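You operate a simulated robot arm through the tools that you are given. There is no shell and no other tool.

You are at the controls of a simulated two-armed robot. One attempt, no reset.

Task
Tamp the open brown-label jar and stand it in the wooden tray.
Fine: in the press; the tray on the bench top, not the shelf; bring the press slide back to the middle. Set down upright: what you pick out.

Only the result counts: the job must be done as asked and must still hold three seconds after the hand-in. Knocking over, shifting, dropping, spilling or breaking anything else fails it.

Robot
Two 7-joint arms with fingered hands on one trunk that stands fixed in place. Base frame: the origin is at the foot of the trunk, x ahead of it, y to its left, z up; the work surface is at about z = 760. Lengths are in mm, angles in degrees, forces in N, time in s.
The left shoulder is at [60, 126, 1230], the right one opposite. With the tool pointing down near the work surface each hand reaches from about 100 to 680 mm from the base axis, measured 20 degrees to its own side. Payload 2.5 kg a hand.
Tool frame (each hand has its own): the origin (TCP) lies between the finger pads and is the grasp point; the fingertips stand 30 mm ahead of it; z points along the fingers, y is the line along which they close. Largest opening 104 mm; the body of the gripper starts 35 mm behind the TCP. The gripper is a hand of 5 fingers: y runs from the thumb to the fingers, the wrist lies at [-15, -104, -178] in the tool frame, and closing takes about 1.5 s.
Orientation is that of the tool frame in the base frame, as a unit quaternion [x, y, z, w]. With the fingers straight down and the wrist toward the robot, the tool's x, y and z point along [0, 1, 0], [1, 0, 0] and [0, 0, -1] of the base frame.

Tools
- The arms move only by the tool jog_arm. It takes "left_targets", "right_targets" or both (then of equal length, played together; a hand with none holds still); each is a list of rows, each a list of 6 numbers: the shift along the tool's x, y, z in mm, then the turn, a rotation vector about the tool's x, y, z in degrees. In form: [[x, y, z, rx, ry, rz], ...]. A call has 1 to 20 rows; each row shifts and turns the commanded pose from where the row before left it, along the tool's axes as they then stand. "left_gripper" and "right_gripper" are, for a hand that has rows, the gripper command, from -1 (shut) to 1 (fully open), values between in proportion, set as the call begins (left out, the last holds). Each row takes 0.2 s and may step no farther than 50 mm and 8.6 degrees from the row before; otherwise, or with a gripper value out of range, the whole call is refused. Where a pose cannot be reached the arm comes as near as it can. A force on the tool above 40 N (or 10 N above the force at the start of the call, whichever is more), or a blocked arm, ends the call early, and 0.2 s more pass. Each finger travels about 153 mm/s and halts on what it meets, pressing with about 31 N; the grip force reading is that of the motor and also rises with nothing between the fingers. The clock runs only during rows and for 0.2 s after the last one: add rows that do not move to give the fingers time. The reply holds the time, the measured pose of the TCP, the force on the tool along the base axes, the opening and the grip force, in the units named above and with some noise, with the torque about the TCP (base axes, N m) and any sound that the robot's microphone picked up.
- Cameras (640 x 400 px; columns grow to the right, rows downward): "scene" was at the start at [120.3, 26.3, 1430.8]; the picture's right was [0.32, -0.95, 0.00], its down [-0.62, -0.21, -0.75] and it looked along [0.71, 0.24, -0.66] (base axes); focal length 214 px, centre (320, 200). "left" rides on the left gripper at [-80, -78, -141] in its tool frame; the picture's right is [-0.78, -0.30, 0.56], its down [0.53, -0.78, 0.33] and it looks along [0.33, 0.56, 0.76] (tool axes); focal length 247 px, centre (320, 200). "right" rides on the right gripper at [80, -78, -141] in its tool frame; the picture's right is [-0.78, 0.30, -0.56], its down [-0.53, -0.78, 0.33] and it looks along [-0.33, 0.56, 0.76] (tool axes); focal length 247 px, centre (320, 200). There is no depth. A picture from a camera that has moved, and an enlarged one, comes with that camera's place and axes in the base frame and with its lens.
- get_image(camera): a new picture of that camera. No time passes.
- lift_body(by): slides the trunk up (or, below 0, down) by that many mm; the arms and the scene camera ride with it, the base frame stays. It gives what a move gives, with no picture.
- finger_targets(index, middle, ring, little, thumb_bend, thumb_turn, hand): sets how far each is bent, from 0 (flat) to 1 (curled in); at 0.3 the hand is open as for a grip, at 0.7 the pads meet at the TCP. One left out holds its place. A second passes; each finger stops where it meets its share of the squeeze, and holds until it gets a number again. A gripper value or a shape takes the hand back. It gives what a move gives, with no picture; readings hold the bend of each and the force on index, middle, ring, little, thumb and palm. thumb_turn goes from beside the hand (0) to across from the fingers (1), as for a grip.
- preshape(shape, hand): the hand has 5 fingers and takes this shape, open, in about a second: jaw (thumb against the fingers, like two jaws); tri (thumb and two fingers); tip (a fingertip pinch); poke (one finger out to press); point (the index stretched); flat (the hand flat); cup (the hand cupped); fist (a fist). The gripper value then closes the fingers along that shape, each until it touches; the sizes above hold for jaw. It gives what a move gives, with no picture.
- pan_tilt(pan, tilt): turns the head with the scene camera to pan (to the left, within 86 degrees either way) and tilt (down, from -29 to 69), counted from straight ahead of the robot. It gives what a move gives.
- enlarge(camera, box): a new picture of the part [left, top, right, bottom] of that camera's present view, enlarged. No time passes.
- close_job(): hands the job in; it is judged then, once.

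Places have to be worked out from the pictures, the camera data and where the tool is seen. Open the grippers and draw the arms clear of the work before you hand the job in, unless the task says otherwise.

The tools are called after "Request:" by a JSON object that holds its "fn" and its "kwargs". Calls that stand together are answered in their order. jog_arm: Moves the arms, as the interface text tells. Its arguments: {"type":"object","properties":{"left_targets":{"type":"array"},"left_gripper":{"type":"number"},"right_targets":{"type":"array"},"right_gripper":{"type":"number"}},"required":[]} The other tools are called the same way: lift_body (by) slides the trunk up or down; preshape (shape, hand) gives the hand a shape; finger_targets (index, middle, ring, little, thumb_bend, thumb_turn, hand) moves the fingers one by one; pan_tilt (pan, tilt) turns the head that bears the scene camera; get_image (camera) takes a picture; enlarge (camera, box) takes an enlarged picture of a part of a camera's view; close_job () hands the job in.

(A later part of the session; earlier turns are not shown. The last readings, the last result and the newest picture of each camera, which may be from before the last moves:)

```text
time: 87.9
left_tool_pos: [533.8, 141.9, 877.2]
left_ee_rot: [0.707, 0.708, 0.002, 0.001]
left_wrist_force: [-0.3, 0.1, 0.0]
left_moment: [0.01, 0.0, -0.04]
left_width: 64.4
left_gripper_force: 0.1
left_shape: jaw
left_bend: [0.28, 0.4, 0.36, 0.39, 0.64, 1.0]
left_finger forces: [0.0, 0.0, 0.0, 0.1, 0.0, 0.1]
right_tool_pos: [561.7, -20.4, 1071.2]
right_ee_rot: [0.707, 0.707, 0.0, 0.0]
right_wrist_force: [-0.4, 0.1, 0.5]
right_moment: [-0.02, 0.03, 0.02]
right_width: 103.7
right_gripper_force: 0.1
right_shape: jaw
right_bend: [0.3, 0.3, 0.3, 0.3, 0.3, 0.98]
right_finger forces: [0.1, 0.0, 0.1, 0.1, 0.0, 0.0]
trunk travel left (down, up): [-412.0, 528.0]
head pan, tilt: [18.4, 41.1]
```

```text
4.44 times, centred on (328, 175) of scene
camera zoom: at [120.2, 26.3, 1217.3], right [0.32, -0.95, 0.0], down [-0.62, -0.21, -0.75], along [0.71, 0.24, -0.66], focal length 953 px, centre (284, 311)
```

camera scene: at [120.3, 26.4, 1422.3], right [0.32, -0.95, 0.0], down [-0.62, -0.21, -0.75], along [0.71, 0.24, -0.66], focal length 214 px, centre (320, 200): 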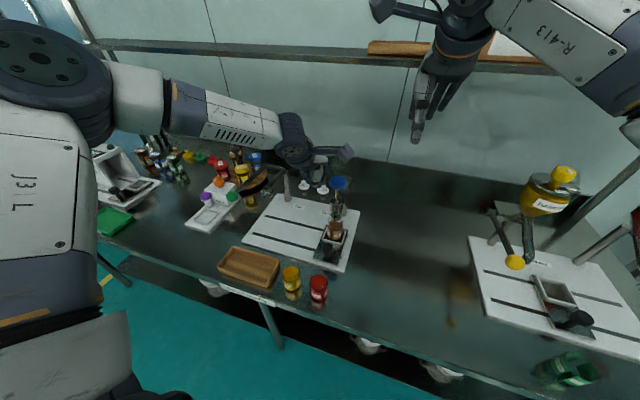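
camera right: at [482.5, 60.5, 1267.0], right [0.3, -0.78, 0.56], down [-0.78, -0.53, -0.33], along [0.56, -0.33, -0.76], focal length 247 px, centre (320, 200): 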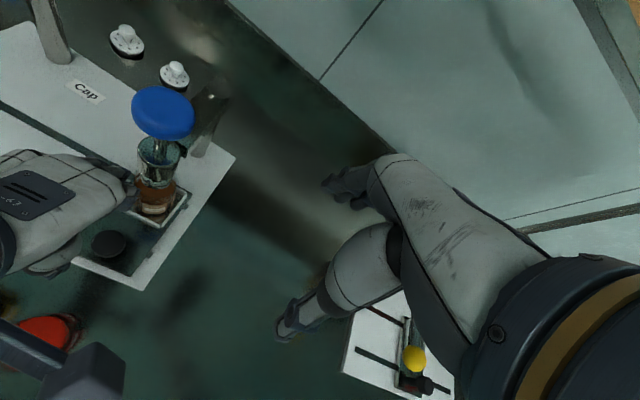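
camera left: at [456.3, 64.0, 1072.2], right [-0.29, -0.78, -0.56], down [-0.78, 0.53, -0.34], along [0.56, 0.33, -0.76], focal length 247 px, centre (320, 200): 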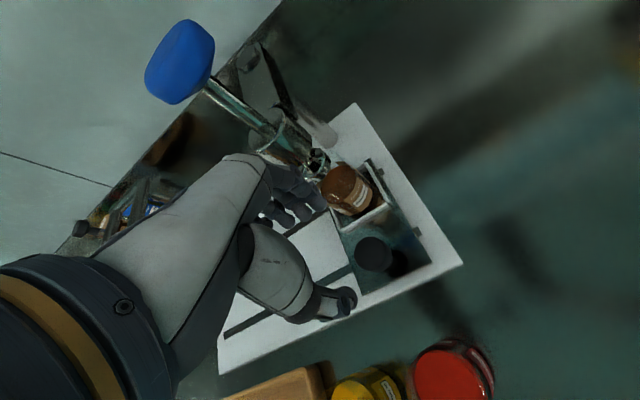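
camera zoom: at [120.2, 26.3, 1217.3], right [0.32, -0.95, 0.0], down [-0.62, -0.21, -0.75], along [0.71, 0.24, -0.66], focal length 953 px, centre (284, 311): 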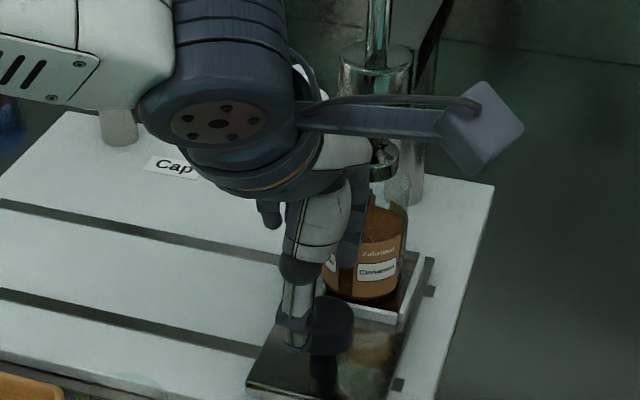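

The knob is centred between thumb and fingers (offset ≈ (−5, +3) in the tool frame), and the fingers stay ~20 mm short of the jar. I lower the last 32 mm.

Request:
{"fn": "lift_body", "kwargs": {"by": -32}}

Request:
{"fn": "enlarge", "kwargs": {"camera": "left", "box": [250, 150, 450, 330]}}

Request:
{"fn": "enlarge", "kwargs": {"camera": "right", "box": [0, 90, 220, 290]}}

Request:
{"fn": "enlarge", "kwargs": {"camera": "scene", "box": [280, 130, 376, 220]}}

```text
time: 88.7
left_tool_pos: [533.6, 142.6, 845.9]
left_ee_rot: [0.706, 0.708, 0.002, 0.002]
left_wrist_force: [0.1, -0.5, 0.1]
left_moment: [-0.04, 0.02, -0.02]
left_width: 64.3
left_gripper_force: 0.0
left_shape: jaw
left_bend: [0.28, 0.4, 0.36, 0.39, 0.64, 1.0]
left_finger forces: [0.0, 0.0, 0.0, 0.0, 0.0, 0.0]
right_tool_pos: [561.7, -20.5, 1038.9]
right_ee_rot: [0.707, 0.707, -0.001, 0.001]
right_wrist_force: [0.0, 0.8, -0.2]
right_moment: [0.01, -0.03, 0.0]
right_width: 103.6
right_gripper_force: 0.0
right_shape: jaw
right_bend: [0.3, 0.3, 0.3, 0.3, 0.3, 0.98]
right_finger forces: [0.1, 0.1, 0.1, 0.0, 0.1, 0.0]
trunk travel left (down, up): [-380.0, 560.0]
head pan, tilt: [18.4, 41.1]
```

```text
2.22 times, centred on (350, 240) of left
camera zoom: at [456.5, 61.4, 984.9], right [-0.29, -0.78, -0.56], down [-0.78, 0.53, -0.34], along [0.56, 0.33, -0.76], focal length 549 px, centre (253, 111)
```

zoom: 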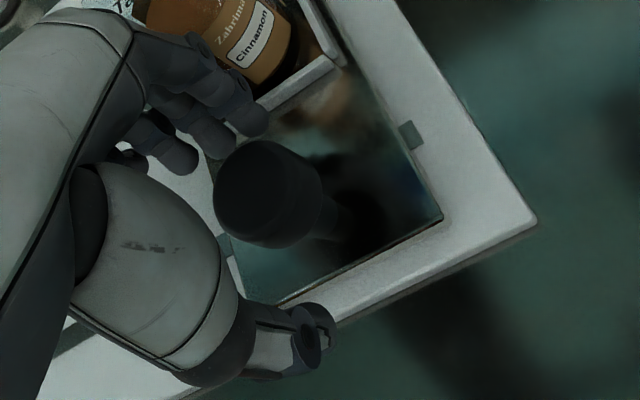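

```text
2.00 times, centred on (110, 190) of right
camera zoom: at [482.5, 60.4, 1180.0], right [0.3, -0.78, 0.56], down [-0.78, -0.53, -0.33], along [0.56, -0.33, -0.76], focal length 494 px, centre (740, 220)
```

zoom: 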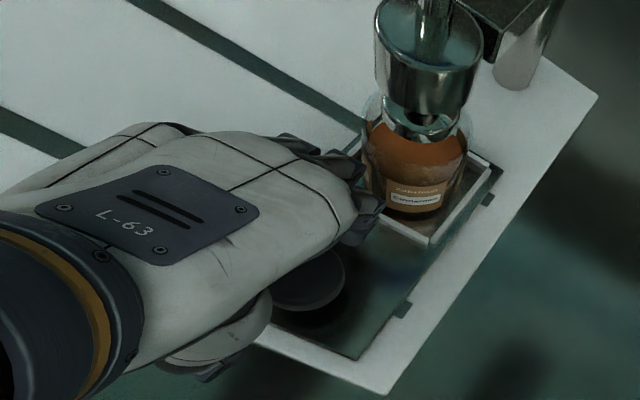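

```text
4.44 times, centred on (328, 175) of scene
camera zoom: at [120.2, 26.3, 1185.3], right [0.32, -0.95, 0.0], down [-0.62, -0.21, -0.75], along [0.71, 0.24, -0.66], focal length 953 px, centre (284, 311)
```

zoom: 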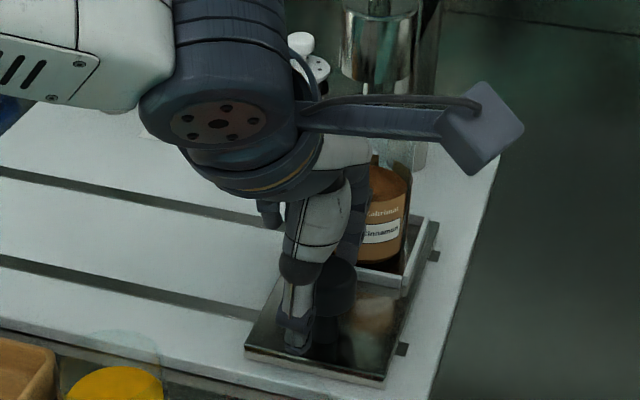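

The knob is between the thumb and fingers with no contact. I close the grip on it.

Request:
{"fn": "jog_arm", "kwargs": {"left_targets": [[0, 0, 0, 0, 0, 0], [0, 0, 0, 0, 0, 0], [0, 0, 0, 0, 0, 0], [0, 0, 0, 0, 0, 0], [0, 0, 0, 0, 0, 0], [0, 0, 0, 0, 0, 0]], "left_gripper": -1}}

Request:
{"fn": "enlarge", "kwargs": {"camera": "left", "box": [250, 150, 450, 330]}}

```text
time: 90.1
left_tool_pos: [532.6, 142.9, 844.8]
left_ee_rot: [0.706, 0.708, 0.001, 0.001]
left_wrist_force: [-6.6, 2.2, -0.8]
left_moment: [0.04, 0.15, 0.02]
left_width: 26.7
left_gripper_force: 31.4
left_shape: jaw
left_bend: [0.74, 0.52, 0.53, 0.5, 0.74, 1.0]
left_finger forces: [14.4, 7.0, 0.0, 0.0, 28.7, 0.0]
right_tool_pos: [560.7, -18.3, 1040.4]
right_ee_rot: [0.707, 0.707, -0.001, -0.001]
right_wrist_force: [-0.1, 0.3, 0.5]
right_moment: [-0.02, -0.02, 0.04]
right_width: 103.7
right_gripper_force: 0.1
right_shape: jaw
right_bend: [0.3, 0.3, 0.3, 0.3, 0.3, 0.98]
right_finger forces: [0.1, 0.0, 0.0, 0.0, 0.0, 0.1]
trunk travel left (down, up): [-380.0, 560.0]
head pan, tilt: [18.4, 41.1]
```

```text
2.22 times, centred on (350, 240) of left
camera zoom: at [456.1, 61.6, 984.7], right [-0.29, -0.78, -0.56], down [-0.78, 0.53, -0.34], along [0.56, 0.34, -0.76], focal length 549 px, centre (253, 111)
```

zoom: 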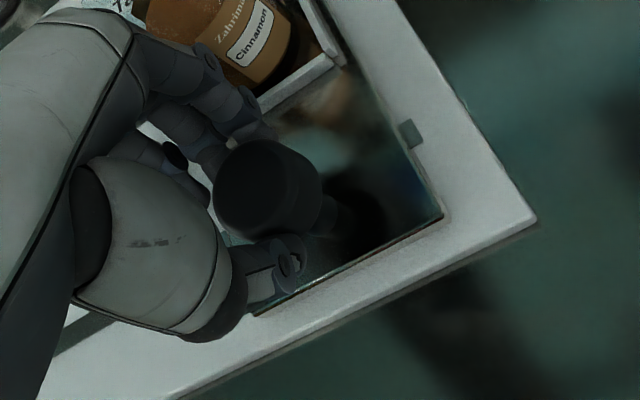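

The knob is gripped by thumb, index and middle finger. I draw the slide toward +y, gently at first.

Request:
{"fn": "jog_arm", "kwargs": {"left_targets": [[2, 0, 0, 0, 0, 0], [3, 0, 0, 0, 0, 0], [3, 0, 0, 0, 0, 0], [4, 0, 0, 0, 0, 0], [4, 0, 0, 0, 0, 0], [4, 0, 0, 0, 0, 0], [0, 0, 0, 0, 0, 0]]}}

Request:
{"fn": "enlarge", "kwargs": {"camera": "right", "box": [0, 90, 220, 290]}}

Request:
{"fn": "enlarge", "kwargs": {"camera": "left", "box": [250, 130, 450, 310]}}

```text
time: 91.7
left_tool_pos: [534.8, 163.8, 844.7]
left_ee_rot: [0.706, 0.708, 0.001, 0.002]
left_wrist_force: [-8.7, -0.7, -2.2]
left_moment: [0.0, 0.21, -0.02]
left_width: 26.5
left_gripper_force: 30.9
left_shape: jaw
left_bend: [0.74, 0.53, 0.53, 0.5, 0.74, 1.0]
left_finger forces: [14.3, 6.7, 0.1, 0.0, 30.3, 0.1]
right_tool_pos: [560.4, -19.8, 1039.0]
right_ee_rot: [0.707, 0.707, 0.0, 0.0]
right_wrist_force: [-0.7, 0.3, 0.2]
right_moment: [0.02, 0.0, 0.0]
right_width: 103.7
right_gripper_force: 0.0
right_shape: jaw
right_bend: [0.3, 0.3, 0.3, 0.3, 0.3, 0.98]
right_finger forces: [0.1, 0.0, 0.0, 0.1, 0.0, 0.0]
trunk travel left (down, up): [-380.0, 560.0]
head pan, tilt: [18.4, 41.1]
```

```text
2.00 times, centred on (110, 190) of right
camera zoom: at [482.0, 60.5, 1180.3], right [0.3, -0.78, 0.56], down [-0.78, -0.53, -0.33], along [0.56, -0.33, -0.76], focal length 494 px, centre (740, 220)
```

zoom: 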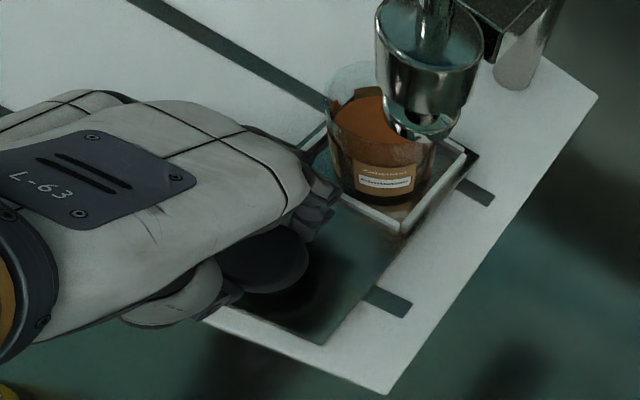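

```text
2.22 times, centred on (350, 220) of left
camera zoom: at [456.2, 82.4, 984.7], right [-0.29, -0.78, -0.56], down [-0.78, 0.53, -0.34], along [0.56, 0.34, -0.76], focal length 549 px, centre (253, 156)
```

zoom: 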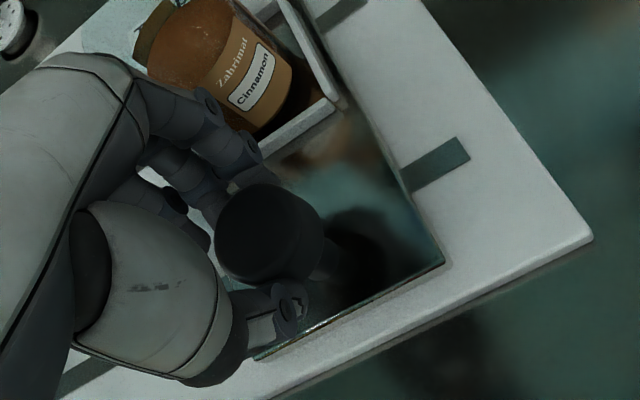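

The slide follows and the powder surface is visibly lower and flat. I continue drawing it back about 105 mm.

Request:
{"fn": "jog_arm", "kwargs": {"left_targets": [[4, 0, 0, 0, 0, 0], [6, 0, 0, 0, 0, 0], [6, 0, 0, 0, 0, 0], [6, 0, 0, 0, 0, 0], [6, 0, 0, 0, 0, 0], [6, 0, 0, 0, 0, 0], [6, 0, 0, 0, 0, 0], [6, 0, 0, 0, 0, 0], [6, 0, 0, 0, 0, 0], [6, 0, 0, 0, 0, 0], [6, 0, 0, 0, 0, 0], [6, 0, 0, 0, 0, 0], [6, 0, 0, 0, 0, 0], [6, 0, 0, 0, 0, 0], [6, 0, 0, 0, 0, 0], [6, 0, 0, 0, 0, 0], [4, 0, 0, 0, 0, 0], [3, 0, 0, 0, 0, 0], [0, 0, 0, 0, 0, 0]]}}

Request:
{"fn": "get_image", "kwargs": {"camera": "left"}}

Request:
{"fn": "enlarge", "kwargs": {"camera": "scene", "box": [230, 110, 390, 220]}}

Request:
{"fn": "get_image", "kwargs": {"camera": "right"}}

```text
time: 95.7
left_tool_pos: [532.1, 264.4, 843.9]
left_ee_rot: [0.706, 0.708, 0.002, 0.002]
left_wrist_force: [-1.5, 0.3, -2.5]
left_moment: [-0.01, -0.01, 0.0]
left_width: 26.8
left_gripper_force: 31.0
left_shape: jaw
left_bend: [0.74, 0.53, 0.53, 0.5, 0.74, 1.0]
left_finger forces: [17.3, 8.3, 0.0, 0.1, 26.6, 0.1]
right_tool_pos: [561.7, -19.3, 1038.7]
right_ee_rot: [0.707, 0.707, 0.0, 0.0]
right_wrist_force: [0.2, 0.5, 0.4]
right_moment: [0.02, -0.02, -0.02]
right_width: 103.7
right_gripper_force: 0.1
right_shape: jaw
right_bend: [0.3, 0.3, 0.3, 0.3, 0.3, 0.98]
right_finger forces: [0.1, 0.1, 0.0, 0.0, 0.0, 0.1]
trunk travel left (down, up): [-380.0, 560.0]
head pan, tilt: [18.4, 41.1]
```

```text
taken
camera left: at [455.7, 183.0, 984.8], right [-0.29, -0.78, -0.56], down [-0.78, 0.53, -0.34], along [0.56, 0.34, -0.76], focal length 247 px, centre (320, 200)
```

left: 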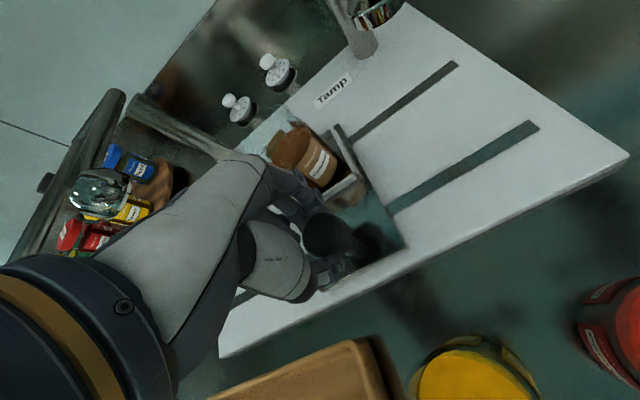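

```text
3.64 times, centred on (310, 165) of scene
camera zoom: at [120.4, 26.4, 1185.3], right [0.32, -0.95, 0.0], down [-0.62, -0.21, -0.75], along [0.71, 0.24, -0.66], focal length 780 px, centre (356, 327)
```

zoom: 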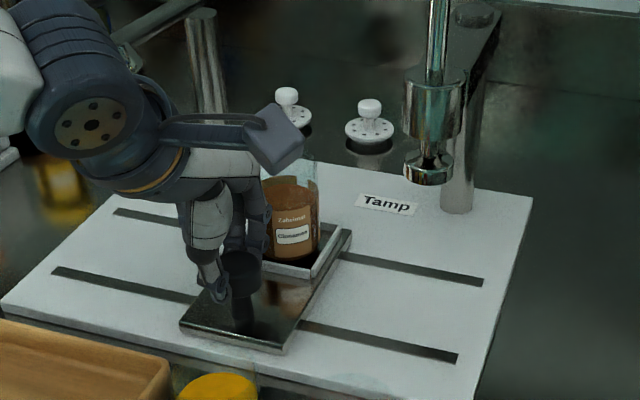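

```text
taken
camera right: at [482.7, 60.6, 1179.9], right [0.3, -0.78, 0.56], down [-0.78, -0.53, -0.33], along [0.56, -0.33, -0.76], focal length 247 px, centre (320, 200)
```

right: 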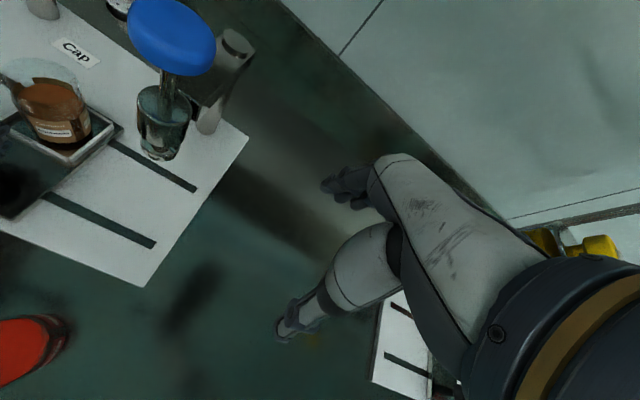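

The slide's front edge centre is at y≈260; its middle position was ≈268.7. I move 6 mm more and measure again.

Request:
{"fn": "jog_arm", "kwargs": {"left_targets": [[2, 0, 0, 0, 0, 0], [2, 0, 0, 0, 0, 0], [2, 0, 0, 0, 0, 0], [0, 0, 0, 0, 0, 0]]}}

Request:
{"fn": "enlarge", "kwargs": {"camera": "scene", "box": [260, 150, 340, 215]}}

```text
time: 96.7
left_tool_pos: [532.9, 270.6, 845.1]
left_ee_rot: [0.706, 0.708, 0.002, 0.001]
left_wrist_force: [-5.4, 1.6, -2.2]
left_moment: [0.02, 0.07, 0.05]
left_width: 26.6
left_gripper_force: 31.2
left_shape: jaw
left_bend: [0.74, 0.53, 0.53, 0.5, 0.74, 1.0]
left_finger forces: [16.1, 8.5, 0.1, 0.0, 28.5, 0.0]
right_tool_pos: [560.9, -19.8, 1038.8]
right_ee_rot: [0.707, 0.707, 0.0, 0.0]
right_wrist_force: [-0.5, 1.2, 0.0]
right_moment: [0.03, -0.02, 0.04]
right_width: 103.6
right_gripper_force: 0.0
right_shape: jaw
right_bend: [0.3, 0.3, 0.3, 0.3, 0.3, 0.98]
right_finger forces: [0.1, 0.0, 0.1, 0.0, 0.1, 0.0]
trunk travel left (down, up): [-380.0, 560.0]
head pan, tilt: [18.4, 41.1]
```

```text
6.15 times, centred on (300, 182) of scene
camera zoom: at [120.1, 26.5, 1185.4], right [0.32, -0.95, 0.0], down [-0.62, -0.21, -0.75], along [0.71, 0.24, -0.66], focal length 1320 px, centre (443, 308)
```

zoom: 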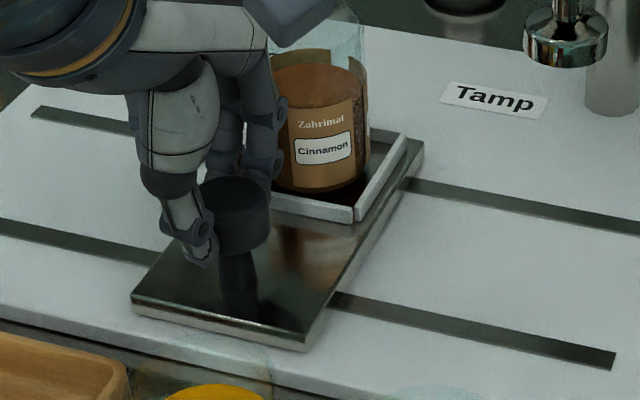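

The slide's centre is now at y≈266.5, within ~1 mm of its original middle (≈267.4). I release the knob to see where it settles.

Request:
{"fn": "jog_arm", "kwargs": {"left_targets": [[0, 0, 0, 0, 0, 0], [0, 0, 0, 0, 0, 0], [0, 0, 0, 0, 0, 0], [0, 0, 0, 0, 0, 0], [0, 0, 0, 0, 0, 0]], "left_gripper": 0.23}}

Request:
{"fn": "enlarge", "kwargs": {"camera": "scene", "box": [260, 150, 340, 215]}}

Request:
{"fn": "enlarge", "kwargs": {"camera": "left", "box": [250, 110, 450, 310]}}

```text
time: 97.9
left_tool_pos: [531.9, 270.1, 845.0]
left_ee_rot: [0.707, 0.708, 0.002, 0.002]
left_wrist_force: [0.2, -0.2, -0.4]
left_moment: [-0.01, 0.0, -0.02]
left_width: 63.5
left_gripper_force: 0.0
left_shape: jaw
left_bend: [0.29, 0.4, 0.37, 0.4, 0.64, 1.0]
left_finger forces: [0.0, 0.0, 0.0, 0.0, 0.0, 0.0]
right_tool_pos: [561.0, -20.0, 1038.5]
right_ee_rot: [0.707, 0.708, 0.0, 0.001]
right_wrist_force: [0.1, -0.6, 0.4]
right_moment: [-0.02, 0.02, 0.01]
right_width: 103.7
right_gripper_force: 0.0
right_shape: jaw
right_bend: [0.3, 0.3, 0.3, 0.3, 0.3, 0.98]
right_finger forces: [0.0, 0.1, 0.0, 0.1, 0.0, 0.0]
trunk travel left (down, up): [-380.0, 560.0]
head pan, tilt: [18.4, 41.1]
```

```text
6.15 times, centred on (300, 182) of scene
camera zoom: at [120.3, 26.3, 1185.3], right [0.32, -0.95, 0.0], down [-0.62, -0.21, -0.75], along [0.71, 0.24, -0.66], focal length 1320 px, centre (443, 308)
```

zoom: 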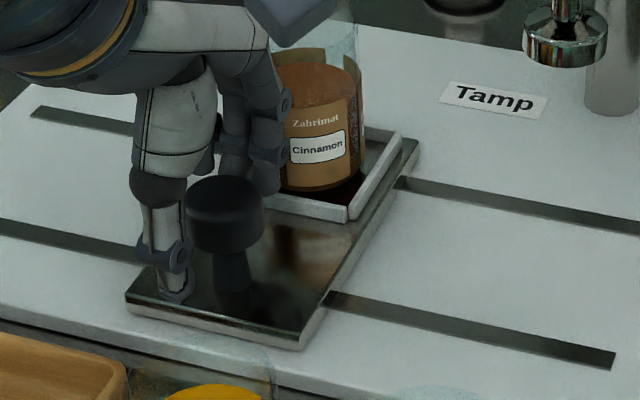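

```text
2.00 times, centred on (350, 210) of left
camera zoom: at [456.0, 188.7, 984.9], right [-0.29, -0.78, -0.56], down [-0.78, 0.53, -0.34], along [0.56, 0.33, -0.76], focal length 494 px, centre (260, 180)
```

zoom: 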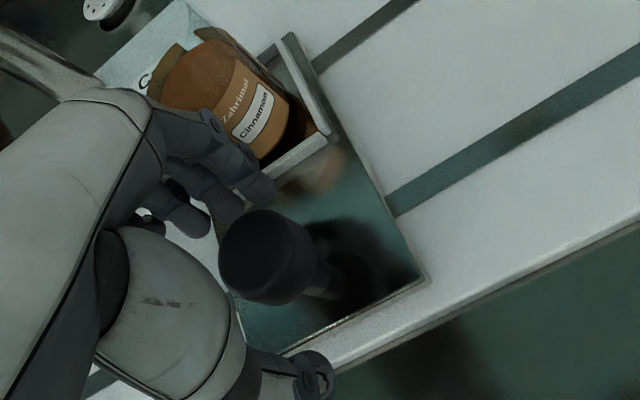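

On release the slide shifted ~3 mm by itself into what looks like the middle detent (nest centre y≈270, as it was at the start). I raise the hand straight off the knob.

Request:
{"fn": "lift_body", "kwargs": {"by": 95}}

Request:
{"fn": "jog_arm", "kwargs": {"left_targets": [[0, 20, 0, 0, 0, 0], [-5, 25, 0, 0, 0, 0], [-5, 25, 0, 0, 0, 0], [-1, 20, 0, 0, 0, 0], [0, 9, 0, 0, 0, 0], [0, 0, 0, 0, 0, 0]], "left_gripper": 0.5}}

Request:
{"fn": "get_image", "kwargs": {"camera": "left"}}

Request:
{"fn": "enlarge", "kwargs": {"camera": "scene", "box": [250, 130, 362, 230]}}

Request:
{"fn": "enlarge", "kwargs": {"camera": "right", "box": [0, 70, 160, 220]}}

```text
time: 99.2
left_tool_pos: [533.2, 270.3, 940.3]
left_ee_rot: [0.706, 0.708, 0.001, 0.001]
left_wrist_force: [-0.2, 0.4, 0.1]
left_moment: [0.0, 0.0, 0.02]
left_width: 63.3
left_gripper_force: 0.0
left_shape: jaw
left_bend: [0.29, 0.4, 0.37, 0.4, 0.64, 1.0]
left_finger forces: [0.0, 0.0, 0.0, 0.0, 0.1, 0.1]
right_tool_pos: [561.8, -20.1, 1134.6]
right_ee_rot: [0.707, 0.707, 0.0, 0.0]
right_wrist_force: [0.6, -0.3, -0.7]
right_moment: [0.0, 0.01, 0.01]
right_width: 103.7
right_gripper_force: 0.0
right_shape: jaw
right_bend: [0.3, 0.3, 0.3, 0.3, 0.3, 0.98]
right_finger forces: [0.0, 0.1, 0.1, 0.0, 0.1, 0.0]
trunk travel left (down, up): [-475.0, 465.0]
head pan, tilt: [18.4, 41.1]
```

```text
time: 100.6
left_tool_pos: [633.4, 258.5, 940.8]
left_ee_rot: [0.706, 0.708, 0.001, 0.001]
left_wrist_force: [-0.4, 0.2, -0.1]
left_moment: [0.02, 0.02, -0.01]
left_width: 77.9
left_gripper_force: 0.0
left_shape: jaw
left_bend: [0.27, 0.36, 0.33, 0.34, 0.54, 0.99]
left_finger forces: [0.0, 0.0, 0.1, 0.0, 0.0, 0.0]
right_tool_pos: [561.7, -19.2, 1134.3]
right_ee_rot: [0.707, 0.707, 0.001, 0.0]
right_wrist_force: [0.0, 0.4, 0.1]
right_moment: [-0.01, 0.02, 0.04]
right_width: 103.7
right_gripper_force: 0.0
right_shape: jaw
right_bend: [0.3, 0.3, 0.3, 0.3, 0.3, 0.98]
right_finger forces: [0.0, 0.0, 0.0, 0.0, 0.0, 0.0]
trunk travel left (down, up): [-475.0, 465.0]
head pan, tilt: [18.4, 41.1]
```

```text
taken
camera left: at [555.5, 177.5, 1080.3], right [-0.29, -0.78, -0.56], down [-0.78, 0.53, -0.34], along [0.56, 0.33, -0.76], focal length 247 px, centre (320, 200)
```

left: 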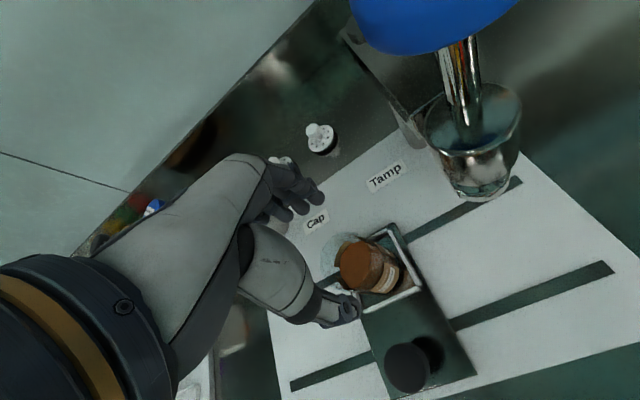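

```text
4.00 times, centred on (306, 180) of scene
camera zoom: at [120.3, 26.3, 1280.3], right [0.32, -0.95, 0.0], down [-0.62, -0.21, -0.75], along [0.71, 0.24, -0.66], focal length 858 px, centre (376, 280)
```

zoom: 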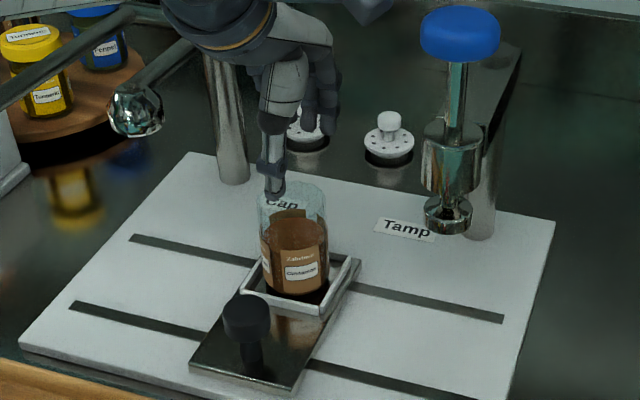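

```text
2.67 times, centred on (80, 145) of right
camera zoom: at [482.6, 60.5, 1274.9], right [0.3, -0.78, 0.56], down [-0.78, -0.53, -0.33], along [0.56, -0.33, -0.76], focal length 659 px, centre (960, 347)
```

zoom: 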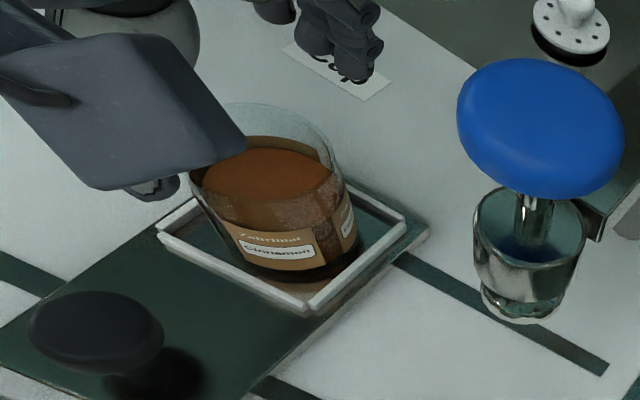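

The slide and knob look the same as right after the jar was first set down, and the powder level is clearly lower. I lower the open hand around the jar, as it was when released.

Request:
{"fn": "jog_arm", "kwargs": {"left_targets": [[0.5, -1.5, 0, 0, 0, 0], [0, 0, 0, 0, 0, 0]]}}

Request:
{"fn": "lift_body", "kwargs": {"by": -32}}

Request:
{"fn": "enlarge", "kwargs": {"camera": "left", "box": [260, 170, 440, 310]}}

Request:
{"fn": "enlarge", "kwargs": {"camera": "scene", "box": [260, 140, 340, 220]}}

Request:
{"fn": "enlarge", "kwargs": {"camera": "right", "box": [0, 60, 160, 210]}}

```text
time: 101.2
left_tool_pos: [630.4, 260.4, 940.6]
left_ee_rot: [0.707, 0.708, 0.001, 0.002]
left_wrist_force: [1.0, -0.6, -0.4]
left_moment: [0.02, 0.0, 0.07]
left_width: 77.7
left_gripper_force: 0.0
left_shape: jaw
left_bend: [0.27, 0.36, 0.33, 0.34, 0.54, 0.99]
left_finger forces: [0.0, 0.0, 0.0, 0.0, 0.0, 0.1]
right_tool_pos: [560.5, -20.7, 1134.4]
right_ee_rot: [0.707, 0.707, 0.0, 0.0]
right_wrist_force: [0.7, -0.2, -0.2]
right_moment: [0.02, 0.01, 0.01]
right_width: 103.9
right_gripper_force: 0.0
right_shape: jaw
right_bend: [0.3, 0.3, 0.3, 0.3, 0.3, 0.98]
right_finger forces: [0.0, 0.0, 0.0, 0.0, 0.1, 0.0]
trunk travel left (down, up): [-475.0, 465.0]
head pan, tilt: [18.4, 41.1]
```

```text
time: 102.0
left_tool_pos: [630.5, 259.6, 909.4]
left_ee_rot: [0.706, 0.708, 0.002, 0.001]
left_wrist_force: [-0.9, 0.2, 0.3]
left_moment: [-0.02, 0.0, 0.02]
left_width: 77.8
left_gripper_force: 0.1
left_shape: jaw
left_bend: [0.27, 0.36, 0.33, 0.34, 0.54, 0.99]
left_finger forces: [0.0, 0.0, 0.0, 0.1, 0.0, 0.1]
right_tool_pos: [560.8, -20.9, 1102.3]
right_ee_rot: [0.707, 0.707, 0.0, 0.0]
right_wrist_force: [0.2, 1.1, -0.4]
right_moment: [0.0, -0.02, 0.0]
right_width: 104.0
right_gripper_force: 0.1
right_shape: jaw
right_bend: [0.3, 0.3, 0.3, 0.3, 0.3, 0.98]
right_finger forces: [0.0, 0.0, 0.1, 0.1, 0.0, 0.0]
trunk travel left (down, up): [-443.0, 497.0]
head pan, tilt: [18.4, 41.1]
```

```text
2.86 times, centred on (350, 240) of left
camera zoom: at [553.8, 178.3, 1048.5], right [-0.29, -0.78, -0.56], down [-0.78, 0.53, -0.34], along [0.56, 0.33, -0.76], focal length 706 px, centre (234, 86)
```

zoom: 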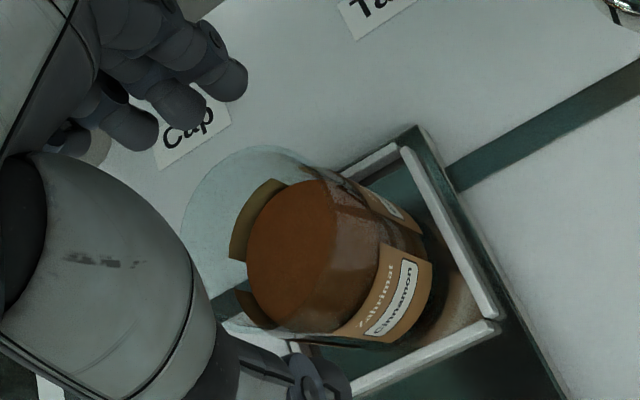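

```text
5.00 times, centred on (300, 180) of scene
camera zoom: at [120.2, 26.3, 1248.3], right [0.32, -0.95, 0.0], down [-0.62, -0.21, -0.75], along [0.71, 0.24, -0.66], focal length 1072 px, centre (420, 300)
```

zoom: 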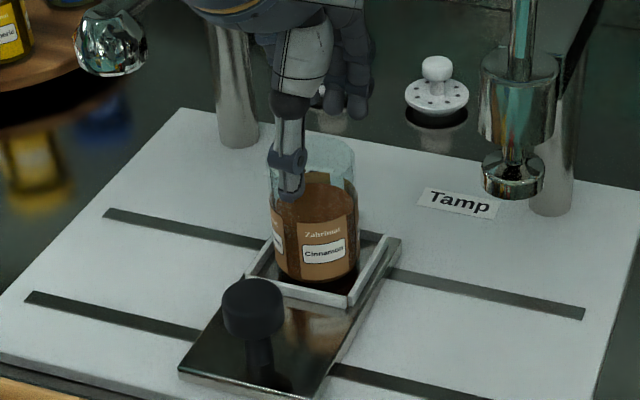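

```text
2.67 times, centred on (80, 135) of right
camera zoom: at [482.5, 60.4, 1243.0], right [0.3, -0.78, 0.56], down [-0.78, -0.53, -0.33], along [0.56, -0.33, -0.76], focal length 659 px, centre (960, 373)
```

zoom: 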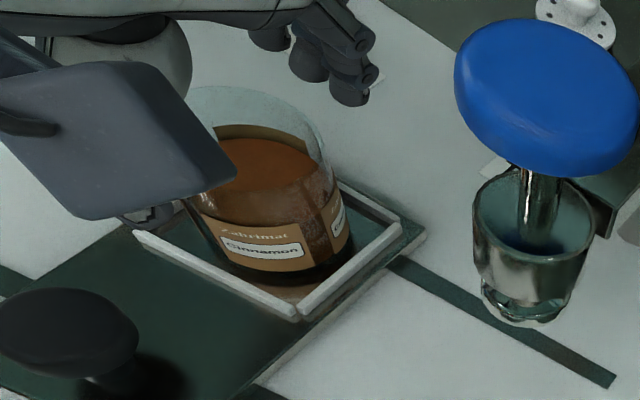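

The jar's rim centre is at about (630, 260), right at the grasp centre. I shift 2 mm in −y to copy the earlier good grasp, then lower 49 mm to the grip height.

Request:
{"fn": "jog_arm", "kwargs": {"left_targets": [[-2, 0, 0, 0, 0, 0], [0, 0, 0, 0, 0, 0]]}}

Request:
{"fn": "lift_body", "kwargs": {"by": -30}}

Request:
{"fn": "enlarge", "kwargs": {"camera": "left", "box": [240, 170, 420, 310]}}

Request:
{"fn": "enlarge", "kwargs": {"camera": "right", "box": [0, 60, 160, 210]}}

```text
time: 102.5
left_tool_pos: [631.3, 257.8, 908.8]
left_ee_rot: [0.706, 0.708, 0.001, 0.001]
left_wrist_force: [0.3, 0.5, 0.3]
left_moment: [0.01, 0.03, 0.0]
left_width: 77.7
left_gripper_force: 0.0
left_shape: jaw
left_bend: [0.27, 0.36, 0.33, 0.34, 0.54, 0.99]
left_finger forces: [0.1, 0.0, 0.0, 0.0, 0.0, 0.0]
right_tool_pos: [561.3, -19.6, 1102.5]
right_ee_rot: [0.707, 0.708, 0.0, 0.0]
right_wrist_force: [-0.4, -0.2, -0.3]
right_moment: [0.02, -0.02, -0.01]
right_width: 103.8
right_gripper_force: 0.0
right_shape: jaw
right_bend: [0.3, 0.3, 0.3, 0.3, 0.3, 0.98]
right_finger forces: [0.0, 0.1, 0.0, 0.0, 0.1, 0.1]
trunk travel left (down, up): [-443.0, 497.0]
head pan, tilt: [18.4, 41.1]
```

```text
time: 103.3
left_tool_pos: [630.2, 257.6, 878.6]
left_ee_rot: [0.706, 0.708, 0.002, 0.002]
left_wrist_force: [-0.2, -0.6, 0.6]
left_moment: [0.0, -0.01, 0.01]
left_width: 77.9
left_gripper_force: 0.2
left_shape: jaw
left_bend: [0.27, 0.36, 0.33, 0.34, 0.54, 0.99]
left_finger forces: [0.0, 0.0, 0.0, 0.0, 0.0, 0.1]
right_tool_pos: [560.9, -21.0, 1072.6]
right_ee_rot: [0.707, 0.707, 0.0, 0.0]
right_wrist_force: [0.7, -0.3, 0.0]
right_moment: [0.01, 0.0, 0.01]
right_width: 103.9
right_gripper_force: 0.1
right_shape: jaw
right_bend: [0.3, 0.3, 0.3, 0.3, 0.3, 0.98]
right_finger forces: [0.0, 0.0, 0.1, 0.0, 0.0, 0.0]
trunk travel left (down, up): [-413.0, 527.0]
head pan, tilt: [18.4, 41.1]
```

```text
2.86 times, centred on (330, 240) of left
camera zoom: at [553.8, 176.1, 1018.7], right [-0.29, -0.78, -0.56], down [-0.78, 0.53, -0.34], along [0.56, 0.33, -0.76], focal length 706 px, centre (291, 86)
```

zoom: 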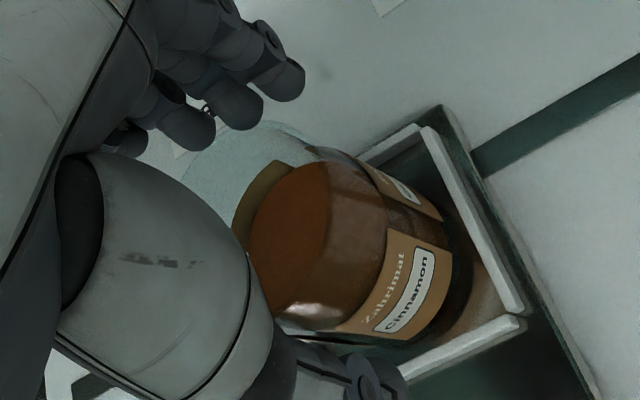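

```text
2.67 times, centred on (80, 135) of right
camera zoom: at [482.5, 60.4, 1213.0], right [0.3, -0.78, 0.56], down [-0.78, -0.53, -0.33], along [0.56, -0.33, -0.76], focal length 659 px, centre (960, 373)
```

zoom: 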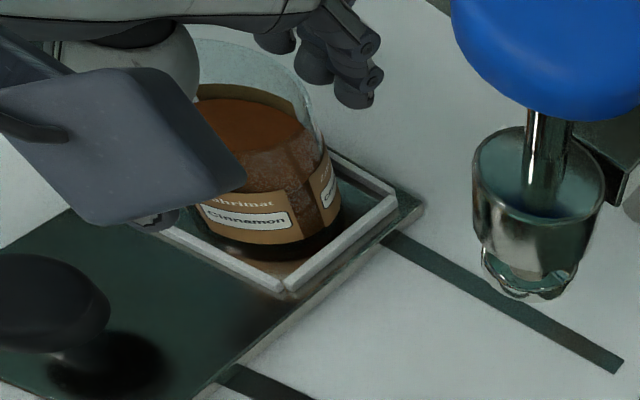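

The jar is between thumb and fingers without contact. I lower 18 mm to the earlier grip height and close.

Request:
{"fn": "lift_body", "kwargs": {"by": -18}}

Request:
{"fn": "jog_arm", "kwargs": {"left_targets": [[0, 0, 0, 0, 0, 0], [0, 0, 0, 0, 0, 0], [0, 0, 0, 0, 0, 0], [0, 0, 0, 0, 0, 0], [0, 0, 0, 0, 0, 0], [0, 0, 0, 0, 0, 0], [0, 0, 0, 0, 0, 0]], "left_gripper": -1}}

Request:
{"fn": "enlarge", "kwargs": {"camera": "left", "box": [240, 170, 420, 310]}}

Request:
{"fn": "enlarge", "kwargs": {"camera": "scene", "box": [260, 130, 340, 210]}}

```text
time: 104.0
left_tool_pos: [630.7, 257.9, 861.1]
left_ee_rot: [0.707, 0.707, 0.002, 0.002]
left_wrist_force: [-0.2, 0.1, 0.4]
left_moment: [0.01, -0.02, 0.0]
left_width: 77.7
left_gripper_force: 0.0
left_shape: jaw
left_bend: [0.27, 0.36, 0.33, 0.34, 0.54, 0.99]
left_finger forces: [0.0, 0.0, 0.1, 0.0, 0.0, 0.1]
right_tool_pos: [561.6, -19.7, 1054.1]
right_ee_rot: [0.707, 0.707, 0.0, 0.0]
right_wrist_force: [-0.1, 0.2, 1.0]
right_moment: [-0.02, 0.01, 0.01]
right_width: 103.7
right_gripper_force: 0.1
right_shape: jaw
right_bend: [0.3, 0.3, 0.3, 0.3, 0.3, 0.98]
right_finger forces: [0.0, 0.0, 0.1, 0.0, 0.0, 0.0]
trunk travel left (down, up): [-395.0, 545.0]
head pan, tilt: [18.4, 41.1]
```

```text
time: 105.5
left_tool_pos: [630.7, 257.4, 860.4]
left_ee_rot: [0.706, 0.708, 0.001, 0.002]
left_wrist_force: [0.0, -1.1, -0.4]
left_moment: [0.0, 0.0, 0.01]
left_width: 40.6
left_gripper_force: 31.3
left_shape: jaw
left_bend: [0.74, 0.48, 0.48, 0.52, 0.72, 1.0]
left_finger forces: [13.1, 8.6, 4.1, 0.1, 23.7, 0.1]
right_tool_pos: [561.0, -20.0, 1054.7]
right_ee_rot: [0.707, 0.708, 0.0, 0.001]
right_wrist_force: [0.5, 0.7, 0.0]
right_moment: [-0.02, 0.02, 0.0]
right_width: 103.6
right_gripper_force: 0.1
right_shape: jaw
right_bend: [0.3, 0.3, 0.3, 0.3, 0.3, 0.98]
right_finger forces: [0.1, 0.0, 0.0, 0.1, 0.1, 0.1]
trunk travel left (down, up): [-395.0, 545.0]
head pan, tilt: [18.4, 41.1]
```

```text
2.86 times, centred on (330, 240) of left
camera zoom: at [553.9, 176.2, 1000.6], right [-0.29, -0.78, -0.56], down [-0.78, 0.53, -0.34], along [0.56, 0.33, -0.76], focal length 706 px, centre (291, 86)
```

zoom: 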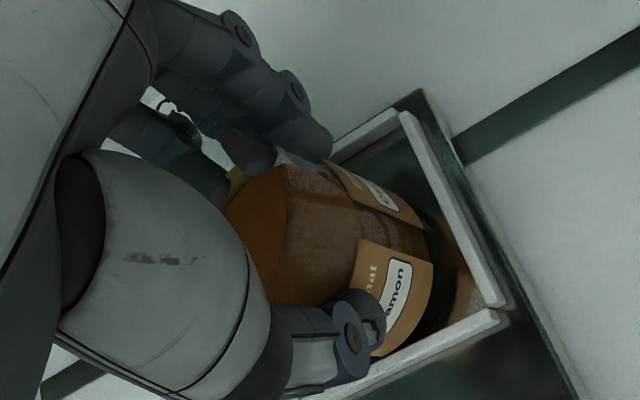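

```text
5.00 times, centred on (300, 170) of scene
camera zoom: at [120.4, 26.3, 1200.3], right [0.32, -0.95, 0.0], down [-0.62, -0.21, -0.75], along [0.71, 0.24, -0.66], focal length 1072 px, centre (420, 350)
```

zoom: 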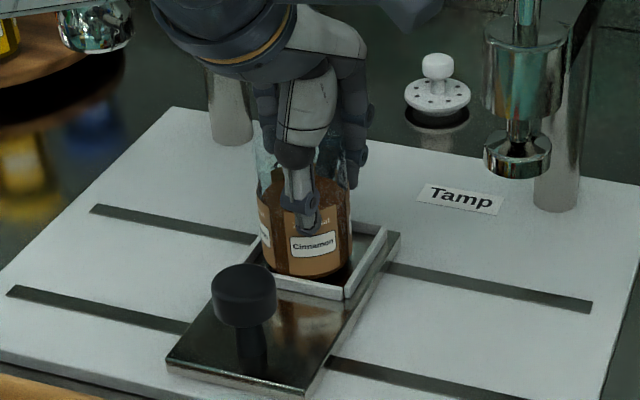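

The grip forces match the earlier good grasp and the jar is upright. I lift it straight out of the nest.

Request:
{"fn": "lift_body", "kwargs": {"by": 30}}

Request:
{"fn": "lift_body", "kwargs": {"by": 75}}

Request:
{"fn": "get_image", "kwargs": {"camera": "scene"}}

Request:
{"fn": "get_image", "kwargs": {"camera": "left"}}

Request:
{"fn": "get_image", "kwargs": {"camera": "right"}}

```text
time: 106.3
left_tool_pos: [631.4, 258.2, 889.9]
left_ee_rot: [0.707, 0.707, 0.002, 0.002]
left_wrist_force: [-0.5, 0.2, -1.2]
left_moment: [0.0, 0.0, -0.02]
left_width: 40.4
left_gripper_force: 30.5
left_shape: jaw
left_bend: [0.74, 0.48, 0.48, 0.52, 0.72, 1.0]
left_finger forces: [13.0, 8.5, 4.1, 0.0, 23.7, 0.0]
right_tool_pos: [560.5, -20.0, 1083.2]
right_ee_rot: [0.707, 0.707, 0.0, 0.0]
right_wrist_force: [0.2, -0.1, 0.3]
right_moment: [-0.01, 0.01, -0.01]
right_width: 103.7
right_gripper_force: 0.1
right_shape: jaw
right_bend: [0.3, 0.3, 0.3, 0.3, 0.3, 0.98]
right_finger forces: [0.0, 0.1, 0.0, 0.1, 0.0, 0.0]
trunk travel left (down, up): [-425.0, 515.0]
head pan, tilt: [18.4, 41.1]
```

```text
time: 107.4
left_tool_pos: [631.1, 258.9, 966.4]
left_ee_rot: [0.707, 0.707, 0.002, 0.001]
left_wrist_force: [-0.6, -0.4, 0.0]
left_moment: [-0.03, 0.01, 0.0]
left_width: 40.3
left_gripper_force: 30.6
left_shape: jaw
left_bend: [0.74, 0.48, 0.48, 0.52, 0.72, 1.0]
left_finger forces: [13.1, 8.5, 4.1, 0.1, 23.7, 0.0]
right_tool_pos: [560.1, -20.5, 1158.1]
right_ee_rot: [0.707, 0.707, 0.0, 0.0]
right_wrist_force: [-0.1, -0.5, -0.2]
right_moment: [0.0, -0.01, -0.03]
right_width: 103.8
right_gripper_force: 0.0
right_shape: jaw
right_bend: [0.3, 0.3, 0.3, 0.3, 0.3, 0.98]
right_finger forces: [0.1, 0.0, 0.0, 0.0, 0.0, 0.1]
trunk travel left (down, up): [-500.0, 440.0]
head pan, tilt: [18.4, 41.1]
```

```text
taken
camera scene: at [120.5, 26.3, 1305.3], right [0.32, -0.95, 0.0], down [-0.62, -0.21, -0.75], along [0.71, 0.24, -0.66], focal length 214 px, centre (320, 200)
```

scene: 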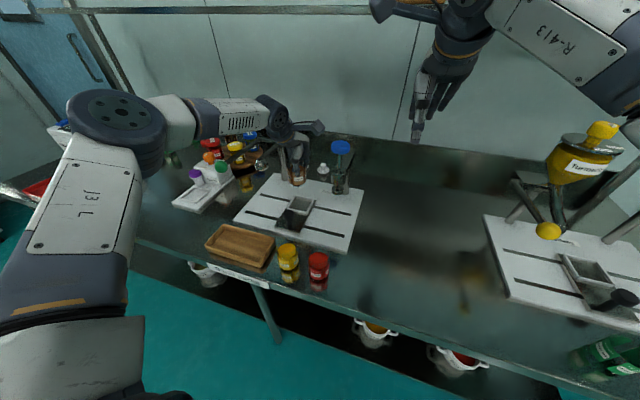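

```text
taken
camera left: at [554.0, 176.3, 1105.5], right [-0.29, -0.78, -0.56], down [-0.78, 0.53, -0.34], along [0.56, 0.34, -0.76], focal length 247 px, centre (320, 200)
```

left: 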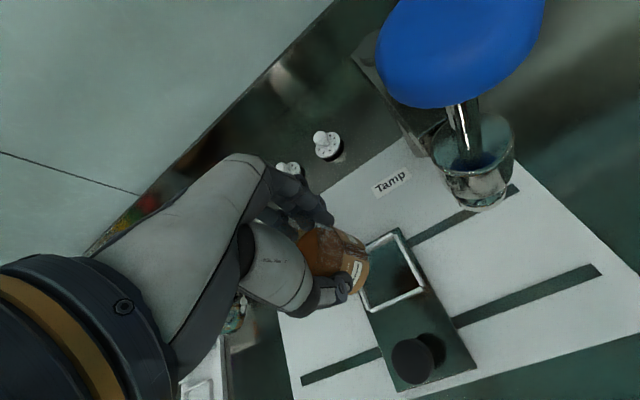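

```text
taken
camera right: at [482.8, 60.5, 1299.8], right [0.3, -0.78, 0.56], down [-0.78, -0.53, -0.33], along [0.56, -0.33, -0.76], focal length 247 px, centre (320, 200)
```

right: 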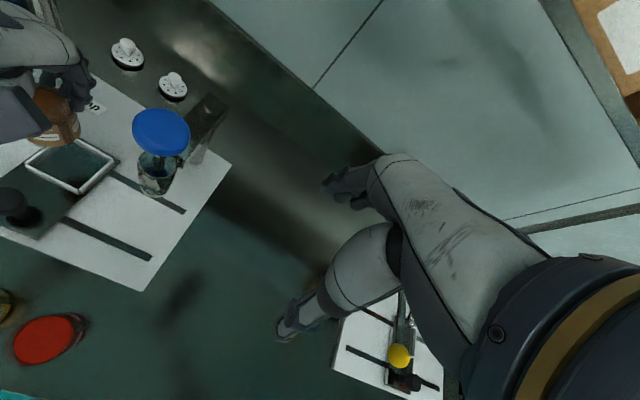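

The jar is out of the nest. I compare the slide with the picture taken at the same height before I first moved it, and zoom on the tray.

Request:
{"fn": "enlarge", "kwargs": {"camera": "scene", "box": [272, 185, 336, 225]}}

Request:
{"fn": "enlarge", "kwargs": {"camera": "scene", "box": [190, 210, 310, 285]}}

```text
10.00 times, centred on (304, 205) of scene
camera zoom: at [120.5, 26.3, 1305.3], right [0.32, -0.95, 0.0], down [-0.62, -0.21, -0.75], along [0.71, 0.24, -0.66], focal length 2145 px, centre (480, 150)
```

zoom: 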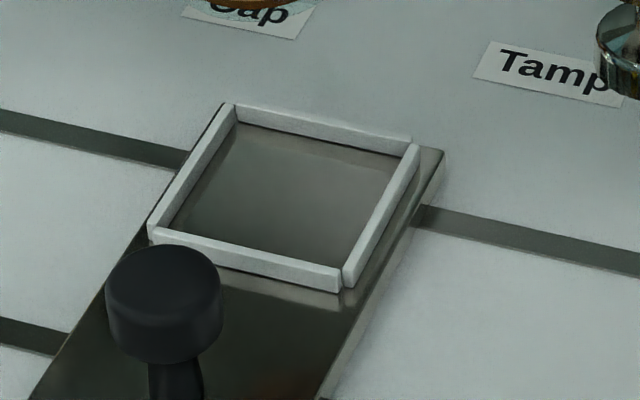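

```text
5.33 times, centred on (250, 248) of scene
camera zoom: at [120.5, 26.3, 1305.3], right [0.32, -0.95, 0.0], down [-0.62, -0.21, -0.75], along [0.71, 0.24, -0.66], focal length 1144 px, centre (693, -53)
```

zoom: 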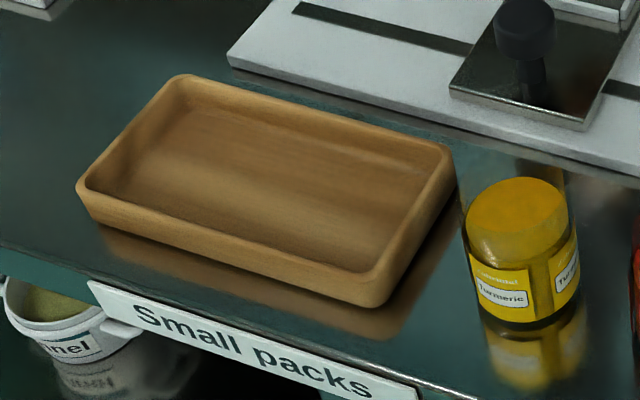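

The slide picture matches the original exactly, so it is back in the middle. The tray spans about x 380–470, y 280–470, rim z≈790, so I'll place the jar near its centre (425, 375). I carry it there at this height.

Request:
{"fn": "jog_arm", "kwargs": {"left_targets": [[4, -10, 0, 0, 0, 0], [9, -18, 0, 0, 0, 0], [12, -21, 0, 0, 0, 0], [12, -21, 0, 0, 0, 0], [12, -21, 0, 0, 0, 0], [12, -21, 0, 0, 0, 0], [12, -21, 0, 0, 0, 0], [12, -21, 0, 0, 0, 0], [11, -21, 0, 0, 0, 0], [9, -18, 0, 0, 0, 0], [5, -10, 0, 0, 0, 0], [2, -3, 0, 0, 0, 0], [0, 0, 0, 0, 0, 0]]}}

Request:
{"fn": "get_image", "kwargs": {"camera": "scene"}}

Request:
{"fn": "get_image", "kwargs": {"camera": "left"}}

```text
time: 110.2
left_tool_pos: [425.0, 368.5, 963.0]
left_ee_rot: [0.707, 0.707, 0.001, 0.002]
left_wrist_force: [0.2, 0.8, -1.0]
left_moment: [0.0, 0.0, 0.02]
left_width: 39.9
left_gripper_force: 31.4
left_shape: jaw
left_bend: [0.74, 0.48, 0.48, 0.52, 0.72, 1.0]
left_finger forces: [12.9, 8.5, 4.3, 0.1, 23.5, 0.0]
right_tool_pos: [562.5, -20.8, 1159.7]
right_ee_rot: [0.707, 0.707, 0.0, 0.0]
right_wrist_force: [0.0, 0.6, 0.6]
right_moment: [0.0, 0.0, 0.01]
right_width: 103.6
right_gripper_force: 0.0
right_shape: jaw
right_bend: [0.3, 0.3, 0.3, 0.3, 0.3, 0.98]
right_finger forces: [0.0, 0.0, 0.0, 0.0, 0.1, 0.0]
trunk travel left (down, up): [-500.0, 440.0]
head pan, tilt: [18.4, 41.1]
```

```text
taken
camera scene: at [120.4, 26.3, 1305.3], right [0.32, -0.95, 0.0], down [-0.62, -0.21, -0.75], along [0.71, 0.24, -0.66], focal length 214 px, centre (320, 200)
```

scene: 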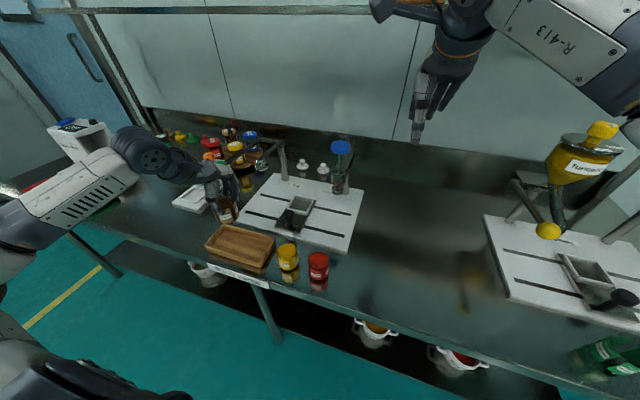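

```text
taken
camera left: at [347.9, 287.5, 1104.4], right [-0.29, -0.78, -0.56], down [-0.78, 0.53, -0.34], along [0.56, 0.33, -0.76], focal length 247 px, centre (320, 200)
```

left: 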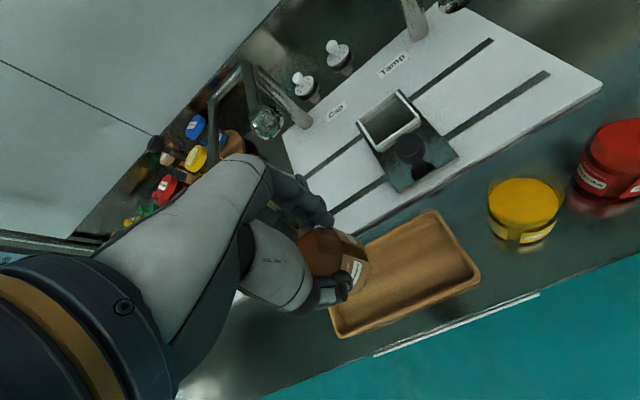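

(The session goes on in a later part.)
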